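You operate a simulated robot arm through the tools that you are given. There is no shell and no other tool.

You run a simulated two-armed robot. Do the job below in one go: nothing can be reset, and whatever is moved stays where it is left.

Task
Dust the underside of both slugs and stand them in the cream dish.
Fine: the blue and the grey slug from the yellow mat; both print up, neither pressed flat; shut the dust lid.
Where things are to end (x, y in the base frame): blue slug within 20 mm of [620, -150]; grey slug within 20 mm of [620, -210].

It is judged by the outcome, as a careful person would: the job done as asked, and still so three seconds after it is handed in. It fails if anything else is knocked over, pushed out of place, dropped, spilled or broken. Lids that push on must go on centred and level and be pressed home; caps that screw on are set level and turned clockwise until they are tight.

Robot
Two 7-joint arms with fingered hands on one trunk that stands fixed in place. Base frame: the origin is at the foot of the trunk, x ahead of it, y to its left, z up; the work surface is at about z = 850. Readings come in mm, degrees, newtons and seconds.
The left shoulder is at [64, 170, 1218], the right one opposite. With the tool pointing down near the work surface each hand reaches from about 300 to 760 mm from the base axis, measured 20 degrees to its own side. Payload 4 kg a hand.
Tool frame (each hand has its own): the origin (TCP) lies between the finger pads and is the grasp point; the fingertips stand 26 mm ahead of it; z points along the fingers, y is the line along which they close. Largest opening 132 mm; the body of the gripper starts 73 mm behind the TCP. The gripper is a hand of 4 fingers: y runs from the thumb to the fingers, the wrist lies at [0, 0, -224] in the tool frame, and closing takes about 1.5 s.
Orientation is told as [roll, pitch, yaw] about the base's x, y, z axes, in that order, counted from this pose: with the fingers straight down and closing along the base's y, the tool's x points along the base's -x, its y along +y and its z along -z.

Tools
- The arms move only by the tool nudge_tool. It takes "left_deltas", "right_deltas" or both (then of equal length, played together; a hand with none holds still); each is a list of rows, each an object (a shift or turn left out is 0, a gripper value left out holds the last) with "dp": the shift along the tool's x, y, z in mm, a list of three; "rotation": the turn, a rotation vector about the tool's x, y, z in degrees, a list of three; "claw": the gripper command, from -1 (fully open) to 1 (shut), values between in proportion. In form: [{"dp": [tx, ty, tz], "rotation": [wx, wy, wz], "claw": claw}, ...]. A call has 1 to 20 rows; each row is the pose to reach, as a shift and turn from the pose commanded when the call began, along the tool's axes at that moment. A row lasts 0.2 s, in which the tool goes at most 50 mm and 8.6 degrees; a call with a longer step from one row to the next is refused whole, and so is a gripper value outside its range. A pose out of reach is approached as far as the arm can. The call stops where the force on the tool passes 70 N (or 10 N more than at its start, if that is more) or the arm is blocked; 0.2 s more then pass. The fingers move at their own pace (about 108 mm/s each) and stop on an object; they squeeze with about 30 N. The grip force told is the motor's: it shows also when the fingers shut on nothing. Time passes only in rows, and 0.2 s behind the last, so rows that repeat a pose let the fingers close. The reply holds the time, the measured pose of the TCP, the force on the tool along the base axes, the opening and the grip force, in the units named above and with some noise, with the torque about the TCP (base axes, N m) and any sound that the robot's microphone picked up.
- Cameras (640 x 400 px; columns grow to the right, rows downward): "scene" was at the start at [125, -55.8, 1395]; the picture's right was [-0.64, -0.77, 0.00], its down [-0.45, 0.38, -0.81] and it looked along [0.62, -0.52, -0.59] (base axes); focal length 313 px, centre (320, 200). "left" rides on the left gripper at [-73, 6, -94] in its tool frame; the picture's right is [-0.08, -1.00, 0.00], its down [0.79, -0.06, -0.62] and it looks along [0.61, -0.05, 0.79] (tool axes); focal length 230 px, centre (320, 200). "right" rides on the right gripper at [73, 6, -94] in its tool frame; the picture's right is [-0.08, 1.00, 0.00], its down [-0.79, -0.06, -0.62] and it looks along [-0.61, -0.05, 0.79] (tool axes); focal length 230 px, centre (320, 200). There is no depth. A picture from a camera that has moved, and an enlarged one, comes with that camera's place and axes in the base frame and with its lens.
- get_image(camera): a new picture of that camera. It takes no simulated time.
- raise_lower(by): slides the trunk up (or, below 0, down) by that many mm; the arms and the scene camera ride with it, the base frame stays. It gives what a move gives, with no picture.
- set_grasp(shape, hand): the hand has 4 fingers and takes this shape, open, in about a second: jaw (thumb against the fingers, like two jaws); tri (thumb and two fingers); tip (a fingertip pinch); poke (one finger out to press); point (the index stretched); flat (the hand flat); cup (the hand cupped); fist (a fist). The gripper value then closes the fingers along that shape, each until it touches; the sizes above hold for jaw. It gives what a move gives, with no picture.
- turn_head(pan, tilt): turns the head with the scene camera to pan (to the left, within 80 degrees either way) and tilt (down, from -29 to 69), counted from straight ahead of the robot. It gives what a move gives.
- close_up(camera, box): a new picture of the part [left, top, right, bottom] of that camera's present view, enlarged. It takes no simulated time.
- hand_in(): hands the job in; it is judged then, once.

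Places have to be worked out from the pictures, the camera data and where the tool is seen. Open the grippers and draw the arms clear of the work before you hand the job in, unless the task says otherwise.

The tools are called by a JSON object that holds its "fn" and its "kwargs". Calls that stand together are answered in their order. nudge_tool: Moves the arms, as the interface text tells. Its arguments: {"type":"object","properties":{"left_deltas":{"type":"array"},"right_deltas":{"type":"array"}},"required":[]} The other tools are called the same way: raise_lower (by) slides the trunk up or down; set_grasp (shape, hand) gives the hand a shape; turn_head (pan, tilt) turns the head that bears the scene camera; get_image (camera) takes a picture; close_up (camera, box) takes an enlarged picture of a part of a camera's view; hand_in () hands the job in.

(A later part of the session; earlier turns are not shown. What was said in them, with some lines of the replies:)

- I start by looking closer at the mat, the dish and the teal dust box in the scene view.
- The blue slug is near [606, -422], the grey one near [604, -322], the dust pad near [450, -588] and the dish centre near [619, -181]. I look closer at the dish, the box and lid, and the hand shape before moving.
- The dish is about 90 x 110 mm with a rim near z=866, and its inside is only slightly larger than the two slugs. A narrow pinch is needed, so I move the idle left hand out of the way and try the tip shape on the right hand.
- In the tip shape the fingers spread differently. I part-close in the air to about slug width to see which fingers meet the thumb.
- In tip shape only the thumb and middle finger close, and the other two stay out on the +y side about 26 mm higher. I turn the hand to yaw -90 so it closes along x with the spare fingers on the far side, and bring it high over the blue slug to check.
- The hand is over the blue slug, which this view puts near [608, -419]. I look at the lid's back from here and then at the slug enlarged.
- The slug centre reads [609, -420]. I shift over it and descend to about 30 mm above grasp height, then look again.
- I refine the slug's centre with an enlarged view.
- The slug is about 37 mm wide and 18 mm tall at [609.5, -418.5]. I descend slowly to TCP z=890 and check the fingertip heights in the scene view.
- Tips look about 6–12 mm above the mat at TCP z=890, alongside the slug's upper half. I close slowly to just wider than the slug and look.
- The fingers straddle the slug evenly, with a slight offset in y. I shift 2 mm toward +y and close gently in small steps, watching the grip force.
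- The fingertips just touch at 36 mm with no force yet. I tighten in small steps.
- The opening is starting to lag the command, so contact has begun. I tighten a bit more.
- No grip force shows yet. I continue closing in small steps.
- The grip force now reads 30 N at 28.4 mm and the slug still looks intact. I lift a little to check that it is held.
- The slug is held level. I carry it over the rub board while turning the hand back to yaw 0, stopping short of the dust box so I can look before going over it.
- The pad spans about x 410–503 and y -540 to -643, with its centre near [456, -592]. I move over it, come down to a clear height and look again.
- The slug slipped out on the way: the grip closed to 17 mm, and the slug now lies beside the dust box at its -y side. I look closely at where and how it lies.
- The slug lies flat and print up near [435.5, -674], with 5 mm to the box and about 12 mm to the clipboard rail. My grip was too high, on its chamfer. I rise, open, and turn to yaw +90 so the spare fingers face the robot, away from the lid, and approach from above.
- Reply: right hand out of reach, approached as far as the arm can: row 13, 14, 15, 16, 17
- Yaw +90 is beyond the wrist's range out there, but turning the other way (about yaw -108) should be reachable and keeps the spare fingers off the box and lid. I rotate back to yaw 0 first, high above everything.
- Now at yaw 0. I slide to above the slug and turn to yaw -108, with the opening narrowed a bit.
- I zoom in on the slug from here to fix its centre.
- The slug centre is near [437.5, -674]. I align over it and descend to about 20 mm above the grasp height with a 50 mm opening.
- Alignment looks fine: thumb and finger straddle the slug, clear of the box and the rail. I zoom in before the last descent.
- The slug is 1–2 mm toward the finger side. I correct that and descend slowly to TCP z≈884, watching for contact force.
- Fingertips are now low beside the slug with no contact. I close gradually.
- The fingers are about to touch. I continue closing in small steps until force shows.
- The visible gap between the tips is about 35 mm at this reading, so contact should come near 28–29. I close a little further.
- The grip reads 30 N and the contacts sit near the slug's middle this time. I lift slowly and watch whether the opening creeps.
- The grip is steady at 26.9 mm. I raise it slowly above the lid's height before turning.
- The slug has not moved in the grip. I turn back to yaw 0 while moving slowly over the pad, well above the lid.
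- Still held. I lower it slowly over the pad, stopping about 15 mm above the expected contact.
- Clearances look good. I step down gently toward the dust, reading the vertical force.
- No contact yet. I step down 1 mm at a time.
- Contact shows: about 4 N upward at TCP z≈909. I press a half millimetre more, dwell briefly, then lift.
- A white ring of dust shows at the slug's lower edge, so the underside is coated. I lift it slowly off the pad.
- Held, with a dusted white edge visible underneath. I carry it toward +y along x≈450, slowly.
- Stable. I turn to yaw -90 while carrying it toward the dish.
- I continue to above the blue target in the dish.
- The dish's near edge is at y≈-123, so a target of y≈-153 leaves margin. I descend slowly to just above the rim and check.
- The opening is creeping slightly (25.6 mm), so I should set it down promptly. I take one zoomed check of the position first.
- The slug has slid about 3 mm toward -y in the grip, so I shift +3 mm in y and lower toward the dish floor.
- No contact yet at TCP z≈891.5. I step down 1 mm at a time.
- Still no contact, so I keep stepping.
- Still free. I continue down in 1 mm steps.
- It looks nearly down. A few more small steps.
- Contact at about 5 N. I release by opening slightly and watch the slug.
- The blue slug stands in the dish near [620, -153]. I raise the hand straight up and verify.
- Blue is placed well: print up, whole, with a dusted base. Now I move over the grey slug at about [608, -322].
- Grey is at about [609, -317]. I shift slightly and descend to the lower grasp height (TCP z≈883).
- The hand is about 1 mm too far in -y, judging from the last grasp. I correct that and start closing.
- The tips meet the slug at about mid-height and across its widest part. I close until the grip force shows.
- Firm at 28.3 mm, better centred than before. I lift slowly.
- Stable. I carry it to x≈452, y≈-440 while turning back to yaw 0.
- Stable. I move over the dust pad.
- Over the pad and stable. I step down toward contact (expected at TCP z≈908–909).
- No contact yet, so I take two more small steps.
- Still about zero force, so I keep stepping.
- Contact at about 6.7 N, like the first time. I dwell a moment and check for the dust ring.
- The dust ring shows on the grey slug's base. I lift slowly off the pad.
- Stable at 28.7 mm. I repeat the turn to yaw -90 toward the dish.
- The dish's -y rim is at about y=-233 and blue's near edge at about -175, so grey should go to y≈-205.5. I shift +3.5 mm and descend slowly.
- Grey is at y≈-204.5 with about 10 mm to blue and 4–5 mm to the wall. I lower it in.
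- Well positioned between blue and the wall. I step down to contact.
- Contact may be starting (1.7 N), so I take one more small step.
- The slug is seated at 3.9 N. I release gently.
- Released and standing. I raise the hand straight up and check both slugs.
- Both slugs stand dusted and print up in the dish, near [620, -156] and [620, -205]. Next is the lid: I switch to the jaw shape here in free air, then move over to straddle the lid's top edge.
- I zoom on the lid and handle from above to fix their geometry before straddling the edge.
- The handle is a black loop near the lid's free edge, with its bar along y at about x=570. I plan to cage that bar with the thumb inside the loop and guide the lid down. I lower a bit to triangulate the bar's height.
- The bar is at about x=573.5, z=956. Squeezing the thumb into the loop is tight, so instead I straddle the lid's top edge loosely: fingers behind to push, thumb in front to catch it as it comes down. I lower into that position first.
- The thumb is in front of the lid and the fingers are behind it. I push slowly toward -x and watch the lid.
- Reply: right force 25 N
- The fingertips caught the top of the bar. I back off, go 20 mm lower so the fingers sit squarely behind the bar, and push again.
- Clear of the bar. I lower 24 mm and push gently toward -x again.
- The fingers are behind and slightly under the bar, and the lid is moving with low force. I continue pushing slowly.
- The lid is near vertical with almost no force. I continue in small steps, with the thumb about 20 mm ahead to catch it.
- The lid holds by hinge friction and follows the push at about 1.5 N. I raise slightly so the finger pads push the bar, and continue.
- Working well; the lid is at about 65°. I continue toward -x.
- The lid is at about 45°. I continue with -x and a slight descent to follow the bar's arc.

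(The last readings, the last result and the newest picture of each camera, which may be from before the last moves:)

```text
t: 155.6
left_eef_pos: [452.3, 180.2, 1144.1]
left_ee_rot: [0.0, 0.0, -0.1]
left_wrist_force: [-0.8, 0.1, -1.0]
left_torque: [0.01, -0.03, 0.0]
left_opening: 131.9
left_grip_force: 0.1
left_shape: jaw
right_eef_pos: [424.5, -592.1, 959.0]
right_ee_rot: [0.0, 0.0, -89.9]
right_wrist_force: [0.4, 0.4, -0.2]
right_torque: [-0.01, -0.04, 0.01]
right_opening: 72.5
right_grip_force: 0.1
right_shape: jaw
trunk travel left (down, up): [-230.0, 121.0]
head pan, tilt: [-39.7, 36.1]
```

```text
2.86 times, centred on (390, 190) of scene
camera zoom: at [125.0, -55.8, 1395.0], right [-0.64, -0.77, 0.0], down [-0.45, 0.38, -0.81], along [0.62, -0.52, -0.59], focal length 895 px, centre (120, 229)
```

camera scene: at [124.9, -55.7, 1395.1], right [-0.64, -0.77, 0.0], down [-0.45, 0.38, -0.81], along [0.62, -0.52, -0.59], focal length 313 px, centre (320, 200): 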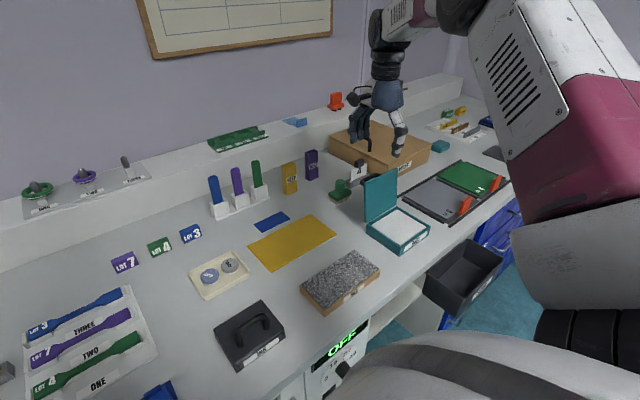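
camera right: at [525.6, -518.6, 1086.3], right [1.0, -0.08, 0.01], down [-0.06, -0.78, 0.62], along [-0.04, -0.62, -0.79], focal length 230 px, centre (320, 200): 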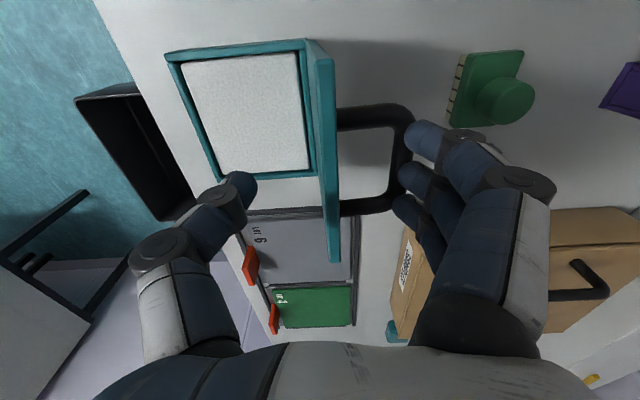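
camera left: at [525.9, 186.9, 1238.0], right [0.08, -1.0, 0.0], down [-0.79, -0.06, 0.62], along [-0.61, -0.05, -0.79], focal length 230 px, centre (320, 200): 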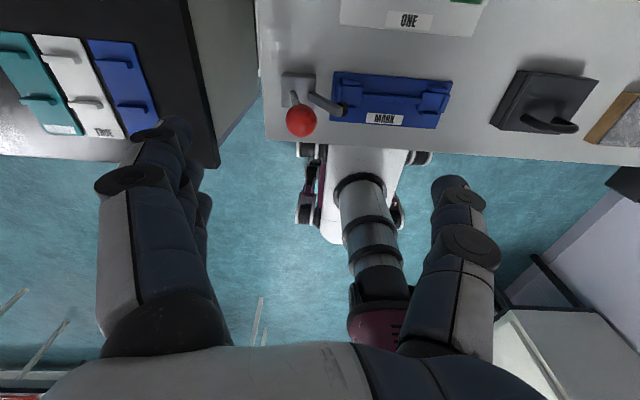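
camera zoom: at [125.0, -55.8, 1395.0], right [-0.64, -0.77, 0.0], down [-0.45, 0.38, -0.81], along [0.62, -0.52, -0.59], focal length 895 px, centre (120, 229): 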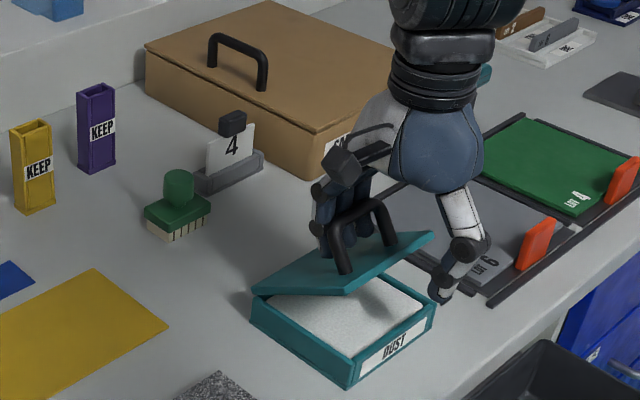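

The lid is at about 25°. I continue following the arc down.

{"fn": "nudge_tool", "kwargs": {"right_deltas": [{"dp": [0, -4, 2]}, {"dp": [0, -8, 5]}, {"dp": [0, -12, 8]}, {"dp": [0, -16, 12]}, {"dp": [0, -20, 16]}, {"dp": [0, -20, 16]}]}}

{"fn": "close_up", "kwargs": {"camera": "right", "box": [140, 30, 460, 280]}}

{"fn": "close_up", "kwargs": {"camera": "scene", "box": [340, 120, 440, 260]}}

```text
t: 157.0
left_eef_pos: [451.8, 180.0, 1143.6]
left_ee_rot: [0.0, 0.0, 0.0]
left_wrist_force: [0.1, -0.2, -0.9]
left_torque: [-0.01, -0.01, -0.04]
left_opening: 131.9
left_grip_force: 0.1
left_shape: jaw
right_eef_pos: [406.1, -592.3, 943.1]
right_ee_rot: [0.0, 0.0, -89.9]
right_wrist_force: [1.0, 0.4, -0.7]
right_torque: [-0.01, -0.01, 0.01]
right_opening: 72.7
right_grip_force: 0.1
right_shape: jaw
trunk travel left (down, up): [-230.0, 121.0]
head pan, tilt: [-39.7, 36.1]
```

```text
1.60 times, centred on (300, 155) of right
camera zoom: at [410.7, -519.2, 1036.1], right [1.0, -0.08, 0.0], down [-0.06, -0.79, 0.62], along [-0.05, -0.61, -0.79], focal length 368 px, centre (352, 272)
```

zoom: 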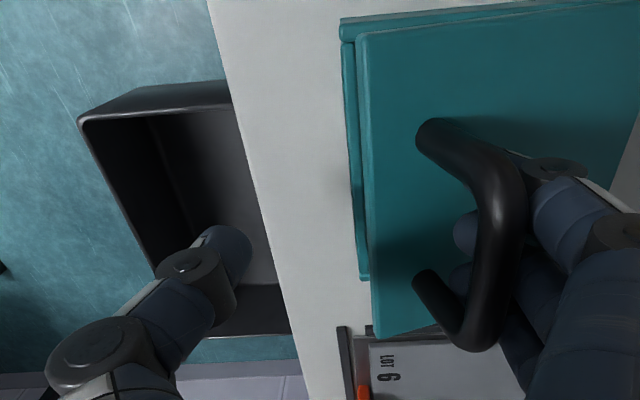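

```text
2.86 times, centred on (390, 190) of scene
camera zoom: at [125.0, -55.8, 1395.0], right [-0.64, -0.77, 0.0], down [-0.45, 0.38, -0.81], along [0.62, -0.52, -0.59], focal length 895 px, centre (120, 229)
```

zoom: 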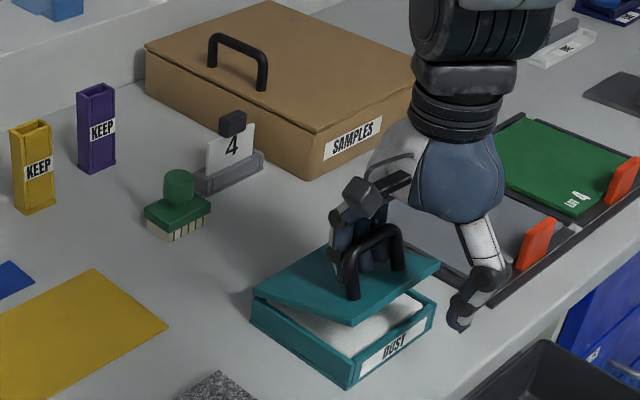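

The lid is at about 13° and stays there by friction. I'll back the fingers off the bar, rise, and then grip the handle bar from above to press the lid home.

{"fn": "nudge_tool", "kwargs": {"right_deltas": [{"dp": [0, 6, 0]}, {"dp": [0, 12, 0]}, {"dp": [0, 18, 0]}, {"dp": [0, 22, 0]}, {"dp": [0, 26, 0]}, {"dp": [0, 26, 0]}]}}

{"fn": "close_up", "kwargs": {"camera": "right", "box": [140, 30, 460, 280]}}

```text
t: 158.4
left_eef_pos: [452.6, 180.7, 1143.8]
left_ee_rot: [0.0, 0.0, 0.0]
left_wrist_force: [-0.1, -0.5, -0.3]
left_torque: [0.0, 0.01, 0.02]
left_opening: 131.8
left_grip_force: 0.1
left_shape: jaw
right_eef_pos: [429.6, -592.1, 944.5]
right_ee_rot: [0.0, 0.0, -90.1]
right_wrist_force: [-0.7, -0.3, -0.3]
right_torque: [-0.01, 0.01, 0.02]
right_opening: 72.6
right_grip_force: 0.0
right_shape: jaw
trunk travel left (down, up): [-230.0, 121.0]
head pan, tilt: [-39.7, 36.1]
```

```text
1.60 times, centred on (300, 155) of right
camera zoom: at [435.9, -519.3, 1036.7], right [1.0, -0.08, 0.0], down [-0.06, -0.78, 0.62], along [-0.05, -0.61, -0.79], focal length 368 px, centre (352, 272)
```

zoom: 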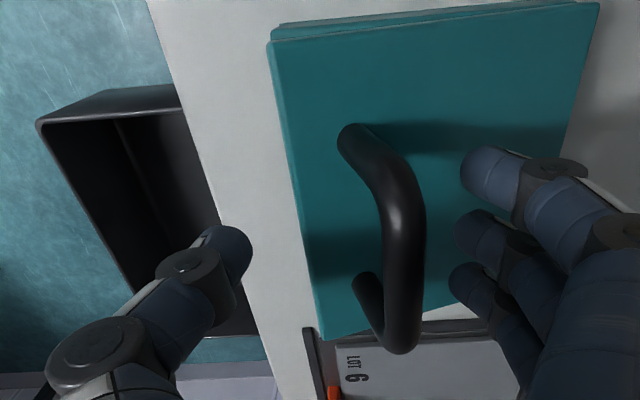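

The bar sits between thumb and fingers now. I centre over it (x≈447) and raise 10 mm for clearance above the lid.

{"fn": "nudge_tool", "kwargs": {"right_deltas": [{"dp": [0, 0, -5]}, {"dp": [0, 5, -10]}, {"dp": [0, 11, -10]}, {"dp": [0, 16, -10]}, {"dp": [0, 16, -10], "claw": 0.2}, {"dp": [0, 16, -10], "claw": 0.35}, {"dp": [0, 16, -10], "claw": 0.35}]}}

{"fn": "close_up", "kwargs": {"camera": "right", "box": [140, 30, 460, 280]}}

{"fn": "close_up", "kwargs": {"camera": "scene", "box": [340, 140, 440, 260]}}

```text
t: 160.0
left_eef_pos: [453.4, 179.6, 1143.8]
left_ee_rot: [0.1, -0.1, 0.0]
left_wrist_force: [0.5, 0.0, -0.2]
left_torque: [0.0, 0.02, 0.02]
left_opening: 131.7
left_grip_force: 0.1
left_shape: jaw
right_eef_pos: [446.1, -592.6, 953.8]
right_ee_rot: [0.1, 0.0, -89.9]
right_wrist_force: [-0.2, -0.1, 0.3]
right_torque: [-0.01, -0.04, 0.0]
right_opening: 43.7
right_grip_force: 0.1
right_shape: jaw
trunk travel left (down, up): [-230.0, 121.0]
head pan, tilt: [-39.7, 36.1]
```

```text
1.60 times, centred on (300, 155) of right
camera zoom: at [451.8, -518.9, 1045.7], right [1.0, -0.08, 0.0], down [-0.06, -0.78, 0.62], along [-0.05, -0.61, -0.79], focal length 368 px, centre (352, 272)
```

zoom: 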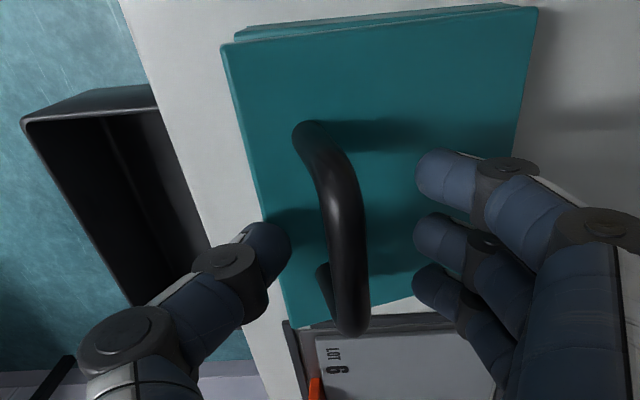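

```text
3.33 times, centred on (390, 200) of scene
camera zoom: at [124.9, -55.8, 1395.0], right [-0.64, -0.77, 0.0], down [-0.45, 0.38, -0.81], along [0.62, -0.52, -0.59], focal length 1044 px, centre (87, 200)
```

zoom: 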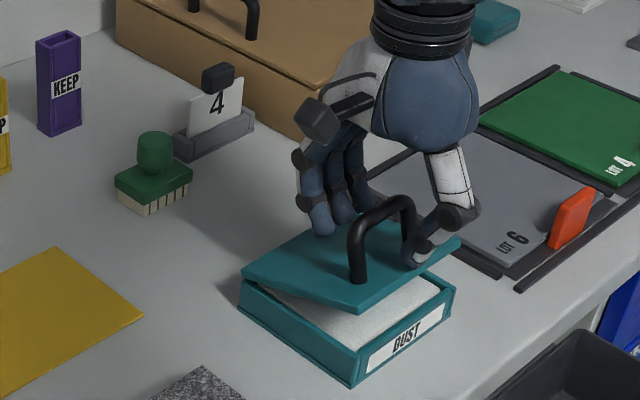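

The bar is centred between the jaws. I close on it and check the force.

{"fn": "nudge_tool", "kwargs": {"right_deltas": [{"claw": 0.55}, {"claw": 0.7}, {"claw": 0.8}, {"claw": 0.9}, {"claw": 0.9}, {"claw": 0.9}]}}

{"fn": "close_up", "kwargs": {"camera": "right", "box": [140, 30, 460, 280]}}

{"fn": "close_up", "kwargs": {"camera": "scene", "box": [340, 140, 440, 260]}}

```text
t: 161.4
left_eef_pos: [451.6, 180.7, 1143.3]
left_ee_rot: [-0.1, 0.1, 0.0]
left_wrist_force: [0.1, -0.4, -0.3]
left_torque: [0.03, 0.0, -0.03]
left_opening: 132.0
left_grip_force: 0.2
left_shape: jaw
right_eef_pos: [447.1, -593.2, 952.5]
right_ee_rot: [-0.1, 0.0, -90.0]
right_wrist_force: [-0.8, -0.7, -0.6]
right_torque: [0.02, -0.03, -0.01]
right_opening: 7.1
right_grip_force: 0.0
right_shape: jaw
trunk travel left (down, up): [-230.0, 121.0]
head pan, tilt: [-39.7, 36.1]
```

```text
1.60 times, centred on (300, 155) of right
camera zoom: at [451.8, -519.0, 1045.7], right [1.0, -0.08, 0.0], down [-0.06, -0.79, 0.62], along [-0.05, -0.61, -0.79], focal length 368 px, centre (352, 272)
```

zoom: 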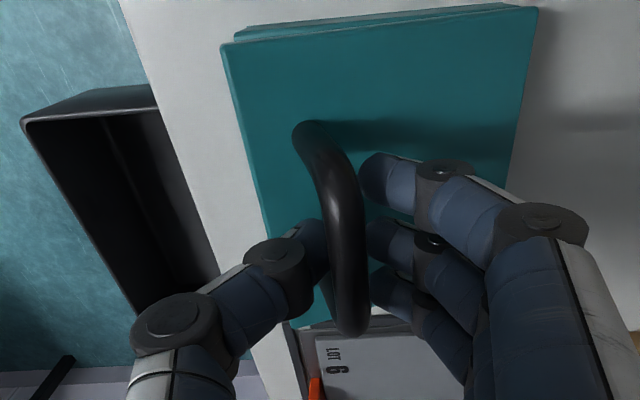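

```text
3.33 times, centred on (390, 200) of scene
camera zoom: at [125.0, -55.8, 1395.0], right [-0.64, -0.77, 0.0], down [-0.45, 0.38, -0.81], along [0.62, -0.52, -0.59], focal length 1044 px, centre (87, 200)
```

zoom: 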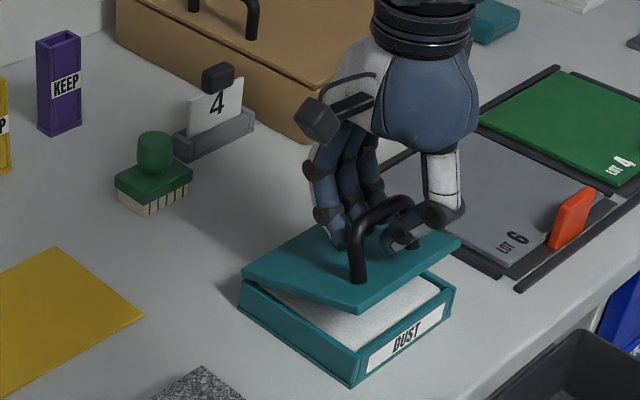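

The tips closed beneath the bar rather than on it, since the bar is at about TCP height (z≈955). I open, rise 20 mm so the tips meet at the bar, and close again.

{"fn": "nudge_tool", "kwargs": {"right_deltas": [{"claw": 0.7}, {"claw": 0.5}, {"claw": 0.4}, {"claw": 0.4}, {"dp": [0, -1, -7], "claw": 0.4}, {"dp": [0, -1, -14]}, {"dp": [0, -1, -20]}, {"dp": [0, -1, -20], "claw": 0.55}, {"dp": [0, -1, -20], "claw": 0.7}, {"dp": [0, -1, -20], "claw": 0.8}, {"dp": [0, -1, -20], "claw": 0.9}, {"dp": [0, -1, -20], "claw": 0.95}, {"dp": [0, -1, -20], "claw": 0.95}]}}

{"fn": "close_up", "kwargs": {"camera": "right", "box": [140, 30, 460, 280]}}

{"fn": "close_up", "kwargs": {"camera": "scene", "box": [340, 140, 440, 260]}}

```text
t: 164.2
left_eef_pos: [451.8, 180.5, 1144.7]
left_ee_rot: [0.0, 0.0, 0.0]
left_wrist_force: [-0.4, 0.3, 0.0]
left_torque: [-0.02, -0.02, -0.01]
left_opening: 131.9
left_grip_force: 0.0
left_shape: jaw
right_eef_pos: [445.8, -591.8, 973.8]
right_ee_rot: [-0.1, 0.0, -90.0]
right_wrist_force: [-0.1, 0.6, 0.3]
right_torque: [-0.01, -0.01, 0.02]
right_opening: 5.0
right_grip_force: 30.6
right_shape: jaw
trunk travel left (down, up): [-230.0, 121.0]
head pan, tilt: [-39.7, 36.1]
```

```text
1.60 times, centred on (300, 155) of right
camera zoom: at [450.9, -519.1, 1065.8], right [1.0, -0.08, 0.0], down [-0.06, -0.79, 0.62], along [-0.05, -0.61, -0.79], focal length 368 px, centre (352, 272)
```

zoom: 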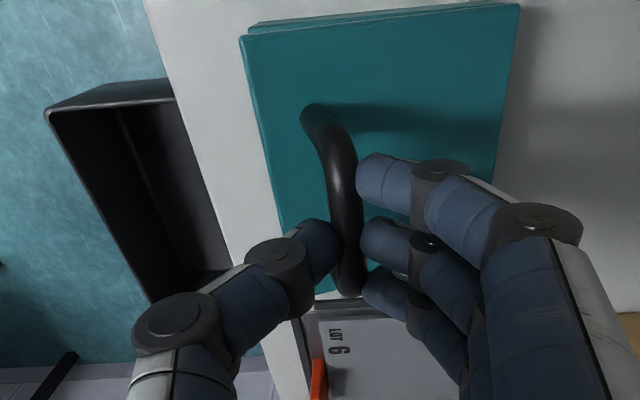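

```text
3.33 times, centred on (390, 200) of scene
camera zoom: at [124.9, -55.9, 1395.0], right [-0.64, -0.77, 0.0], down [-0.45, 0.38, -0.81], along [0.62, -0.52, -0.59], focal length 1044 px, centre (87, 200)
```

zoom: 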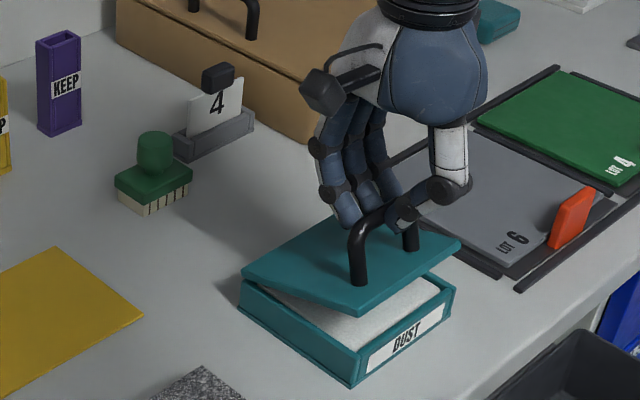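

The bar is gripped firmly (30 N). I move along the hinge arc: down and toward -x.

{"fn": "nudge_tool", "kwargs": {"right_deltas": [{"dp": [0, -2.5, 3]}, {"dp": [0, -5, 6.5]}, {"dp": [0, -7.5, 9]}, {"dp": [0, -9.6, 11.7]}, {"dp": [0, -12.5, 15]}, {"dp": [0, -15, 18.6]}, {"dp": [0, -17.5, 22]}, {"dp": [0, -17.5, 22]}]}}

{"fn": "close_up", "kwargs": {"camera": "scene", "box": [340, 140, 440, 260]}}

```text
t: 166.0
left_eef_pos: [453.3, 180.2, 1143.5]
left_ee_rot: [0.0, 0.1, 0.0]
left_wrist_force: [-0.7, 0.3, 0.3]
left_torque: [-0.03, 0.01, -0.04]
left_opening: 132.0
left_grip_force: 0.0
left_shape: jaw
right_eef_pos: [428.2, -593.0, 951.1]
right_ee_rot: [0.0, 0.0, -90.0]
right_wrist_force: [2.8, 2.1, -1.0]
right_torque: [0.01, -0.15, -0.02]
right_opening: 4.9
right_grip_force: 30.0
right_shape: jaw
trunk travel left (down, up): [-230.0, 121.0]
head pan, tilt: [-39.7, 36.1]
```

```text
3.33 times, centred on (390, 200) of scene
camera zoom: at [125.4, -55.7, 1395.0], right [-0.64, -0.77, 0.0], down [-0.45, 0.38, -0.81], along [0.62, -0.52, -0.59], focal length 1044 px, centre (87, 200)
```

zoom: 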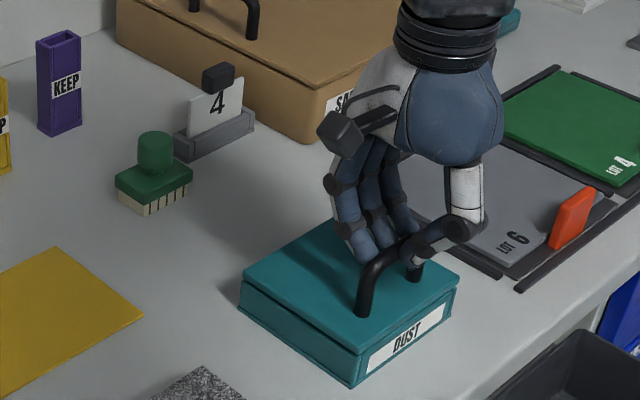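

The lid looks almost shut. I press straight down in small steps until the reaction force rises.

{"fn": "nudge_tool", "kwargs": {"right_deltas": [{"dp": [0, -0.7, 2]}, {"dp": [0, -1, 4]}, {"dp": [0, -1, 4]}]}}

{"fn": "nudge_tool", "kwargs": {"right_deltas": [{"dp": [0, 0, 1.5]}, {"dp": [0, 0, 3]}, {"dp": [0, 0, 3]}]}}

{"fn": "close_up", "kwargs": {"camera": "scene", "box": [360, 180, 440, 260]}}

```text
t: 166.8
left_eef_pos: [450.9, 181.7, 1143.6]
left_ee_rot: [-0.1, -0.1, 0.0]
left_wrist_force: [0.1, -0.4, 0.0]
left_torque: [0.0, 0.01, 0.03]
left_opening: 132.1
left_grip_force: 0.0
left_shape: jaw
right_eef_pos: [428.8, -592.9, 948.7]
right_ee_rot: [0.2, -0.2, -89.9]
right_wrist_force: [3.9, 0.9, 17.1]
right_torque: [0.04, -0.2, 0.01]
right_opening: 5.0
right_grip_force: 30.1
right_shape: jaw
trunk travel left (down, up): [-230.0, 121.0]
head pan, tilt: [-39.7, 36.1]
```

```text
t: 167.6
left_eef_pos: [451.1, 182.4, 1143.3]
left_ee_rot: [-0.2, -0.2, 0.0]
left_wrist_force: [0.1, -1.6, 0.4]
left_torque: [0.02, -0.02, 0.05]
left_opening: 131.8
left_grip_force: 0.1
left_shape: jaw
right_eef_pos: [426.8, -590.7, 948.4]
right_ee_rot: [0.3, -0.2, -90.1]
right_wrist_force: [6.2, -7.7, 37.7]
right_torque: [-0.19, -0.21, -0.02]
right_opening: 6.3
right_grip_force: 29.9
right_shape: jaw
trunk travel left (down, up): [-230.0, 121.0]
head pan, tilt: [-39.7, 36.1]
```

```text
5.00 times, centred on (400, 220) of scene
camera zoom: at [123.3, -53.4, 1395.6], right [-0.64, -0.77, 0.0], down [-0.45, 0.38, -0.81], along [0.62, -0.52, -0.59], focal length 1566 px, centre (-80, 100)
```

zoom: 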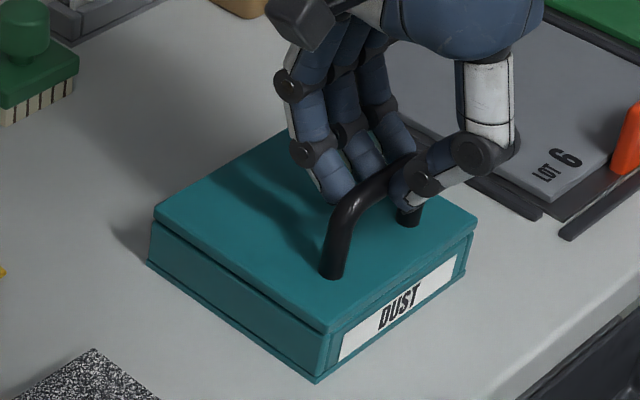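

The lid is shut flush and presses firmly (38 N, no further travel). I ease off the force and open the jaws without lifting the bar.

{"fn": "nudge_tool", "kwargs": {"right_deltas": [{"dp": [0, 0.5, -3]}, {"dp": [0, 0.5, -6]}, {"dp": [0, 0.5, -6], "claw": 0.7}, {"dp": [0, 0.5, -6], "claw": 0.5}, {"dp": [0, 0.5, -6], "claw": 0.3}, {"dp": [0, 0.5, -6], "claw": 0.2}, {"dp": [0, 0.5, -6], "claw": 0.2}]}}

{"fn": "close_up", "kwargs": {"camera": "right", "box": [140, 30, 460, 280]}}

{"fn": "close_up", "kwargs": {"camera": "scene", "box": [360, 180, 440, 260]}}

```text
t: 169.2
left_eef_pos: [452.3, 180.2, 1145.0]
left_ee_rot: [-0.1, 0.0, 0.0]
left_wrist_force: [-0.4, 0.5, 0.6]
left_torque: [0.0, 0.01, 0.01]
left_opening: 132.0
left_grip_force: 0.1
left_shape: jaw
right_eef_pos: [427.2, -592.4, 950.0]
right_ee_rot: [-0.1, -0.1, -90.0]
right_wrist_force: [0.7, 0.4, 0.2]
right_torque: [-0.01, -0.01, 0.03]
right_opening: 52.2
right_grip_force: 0.1
right_shape: jaw
trunk travel left (down, up): [-230.0, 121.0]
head pan, tilt: [-39.7, 36.1]
```

```text
1.60 times, centred on (300, 155) of right
camera zoom: at [433.1, -519.3, 1043.1], right [1.0, -0.08, 0.0], down [-0.06, -0.79, 0.62], along [-0.05, -0.61, -0.79], focal length 368 px, centre (352, 272)
```

zoom: 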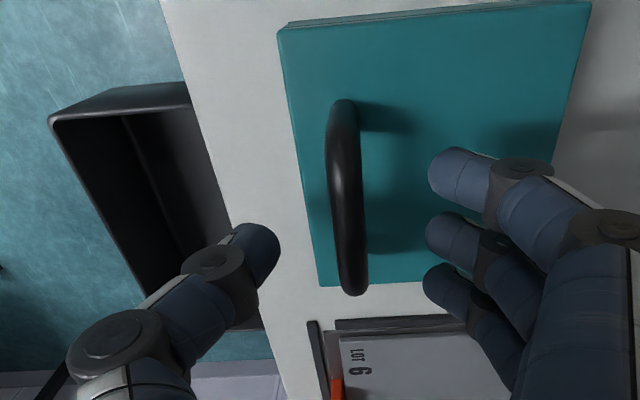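

```text
5.00 times, centred on (400, 220) of scene
camera zoom: at [124.9, -55.8, 1395.0], right [-0.64, -0.77, 0.0], down [-0.45, 0.38, -0.81], along [0.62, -0.52, -0.59], focal length 1566 px, centre (-80, 100)
```

zoom: 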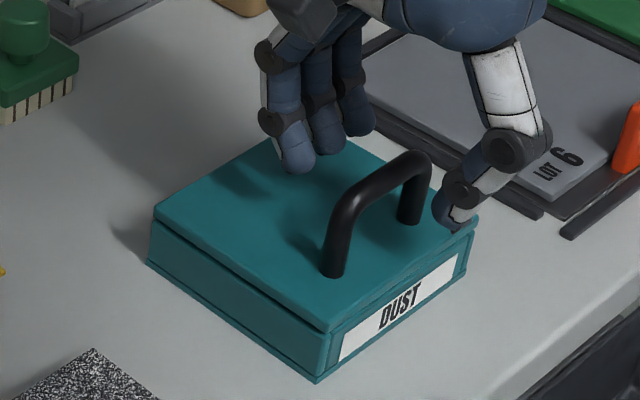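

The lid is shut and the jaws are clear of the handle. I raise the arm straight up, open fully, and back away.

{"fn": "nudge_tool", "kwargs": {"right_deltas": [{"dp": [0, 0, -10]}, {"dp": [0, 0, -30]}, {"dp": [0, 0, -60], "claw": -1}, {"dp": [0, 0, -95], "claw": -1}, {"dp": [0, 0, -130]}, {"dp": [15, -5, -165]}, {"dp": [35, -15, -200]}, {"dp": [60, -25, -225]}, {"dp": [85, -35, -240]}, {"dp": [110, -45, -245]}, {"dp": [130, -55, -245]}, {"dp": [145, -60, -245]}, {"dp": [150, -65, -245]}, {"dp": [150, -65, -245]}]}}

{"fn": "get_image", "kwargs": {"camera": "scene"}}

{"fn": "close_up", "kwargs": {"camera": "scene", "box": [180, 230, 270, 310]}}

{"fn": "close_up", "kwargs": {"camera": "scene", "box": [340, 160, 450, 260]}}

```text
t: 172.2
left_eef_pos: [452.1, 180.3, 1144.6]
left_ee_rot: [0.0, 0.0, -0.1]
left_wrist_force: [0.5, 0.2, 0.3]
left_torque: [0.03, -0.01, -0.01]
left_opening: 132.0
left_grip_force: 0.1
left_shape: jaw
right_eef_pos: [362.8, -443.7, 1195.5]
right_ee_rot: [0.1, 0.0, -90.0]
right_wrist_force: [0.6, 0.6, -0.6]
right_torque: [0.01, -0.02, 0.02]
right_opening: 132.0
right_grip_force: 0.2
right_shape: jaw
trunk travel left (down, up): [-230.0, 121.0]
head pan, tilt: [-39.7, 36.1]
```

```text
taken
camera scene: at [125.1, -56.0, 1395.0], right [-0.64, -0.77, 0.0], down [-0.45, 0.38, -0.81], along [0.62, -0.52, -0.59], focal length 313 px, centre (320, 200)
```

scene: 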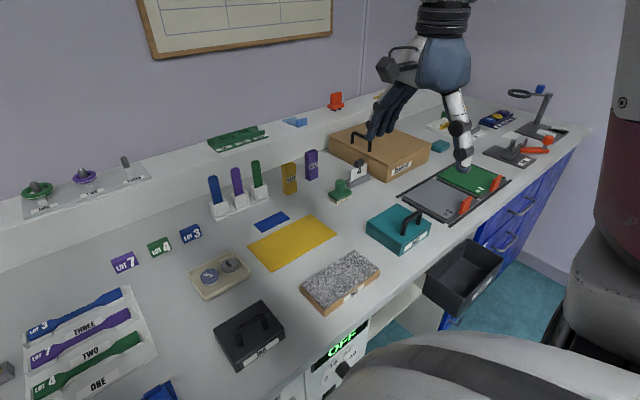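

```text
5.00 times, centred on (225, 270) of scene
camera zoom: at [125.1, -56.0, 1395.0], right [-0.64, -0.77, 0.0], down [-0.45, 0.38, -0.81], along [0.62, -0.52, -0.59], focal length 1566 px, centre (795, -150)
```

zoom: 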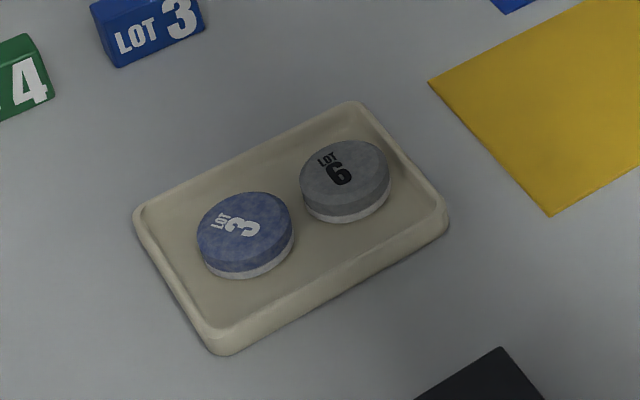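

```text
4.00 times, centred on (395, 210) of scene
camera zoom: at [125.1, -56.0, 1395.0], right [-0.64, -0.77, 0.0], down [-0.45, 0.38, -0.81], along [0.62, -0.52, -0.59], focal length 1253 px, centre (20, 160)
```

zoom: 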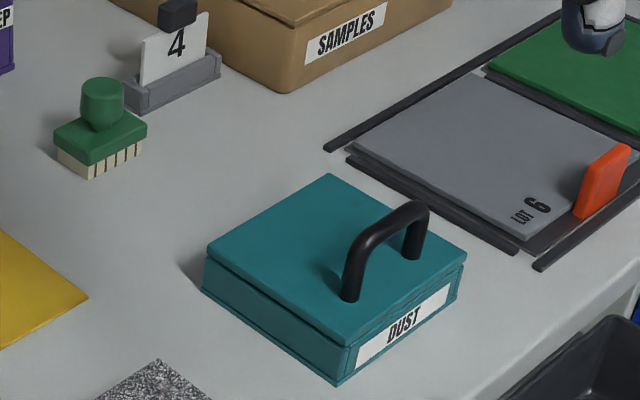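

Both slugs stand dusted and print up in the dish, near [620, -156] and [620, -205], each within 20 mm of its target. The lid is shut, nothing else has moved, and both hands are open and clear, so I hand in.

{"fn": "hand_in", "kwargs": {}}

```text
The job is handed in.
```

Both slugs are dusted underneath and standing print up in the cream dish, and the dust lid is shut. I dropped the blue slug once along the way.

- **Positions:** by my reading of the camera views, blue is at about [620, -156] and grey at about [620, -205]. Both are roughly 5–6 mm from their targets, inside the 20 mm limit.
- **Dusting:** each slug touched the pad at about 6–7 N. A white ring of dust shows at the base of both, and neither looks flattened.
- **The drop:** my first grip on the blue slug was too high on its edge, and it slipped out on the way to the dust box. It landed flat and print up between the box and the clipboard. I picked it up with a lower grip and carried on; I saw no damage.
- **Lid:** I swung it down by its handle and pressed until it would not move further (about 38 N). It looks flush.
- **Rest of the bench:** nothing else looked moved in the last pictures. Both hands are open and clear of the work.
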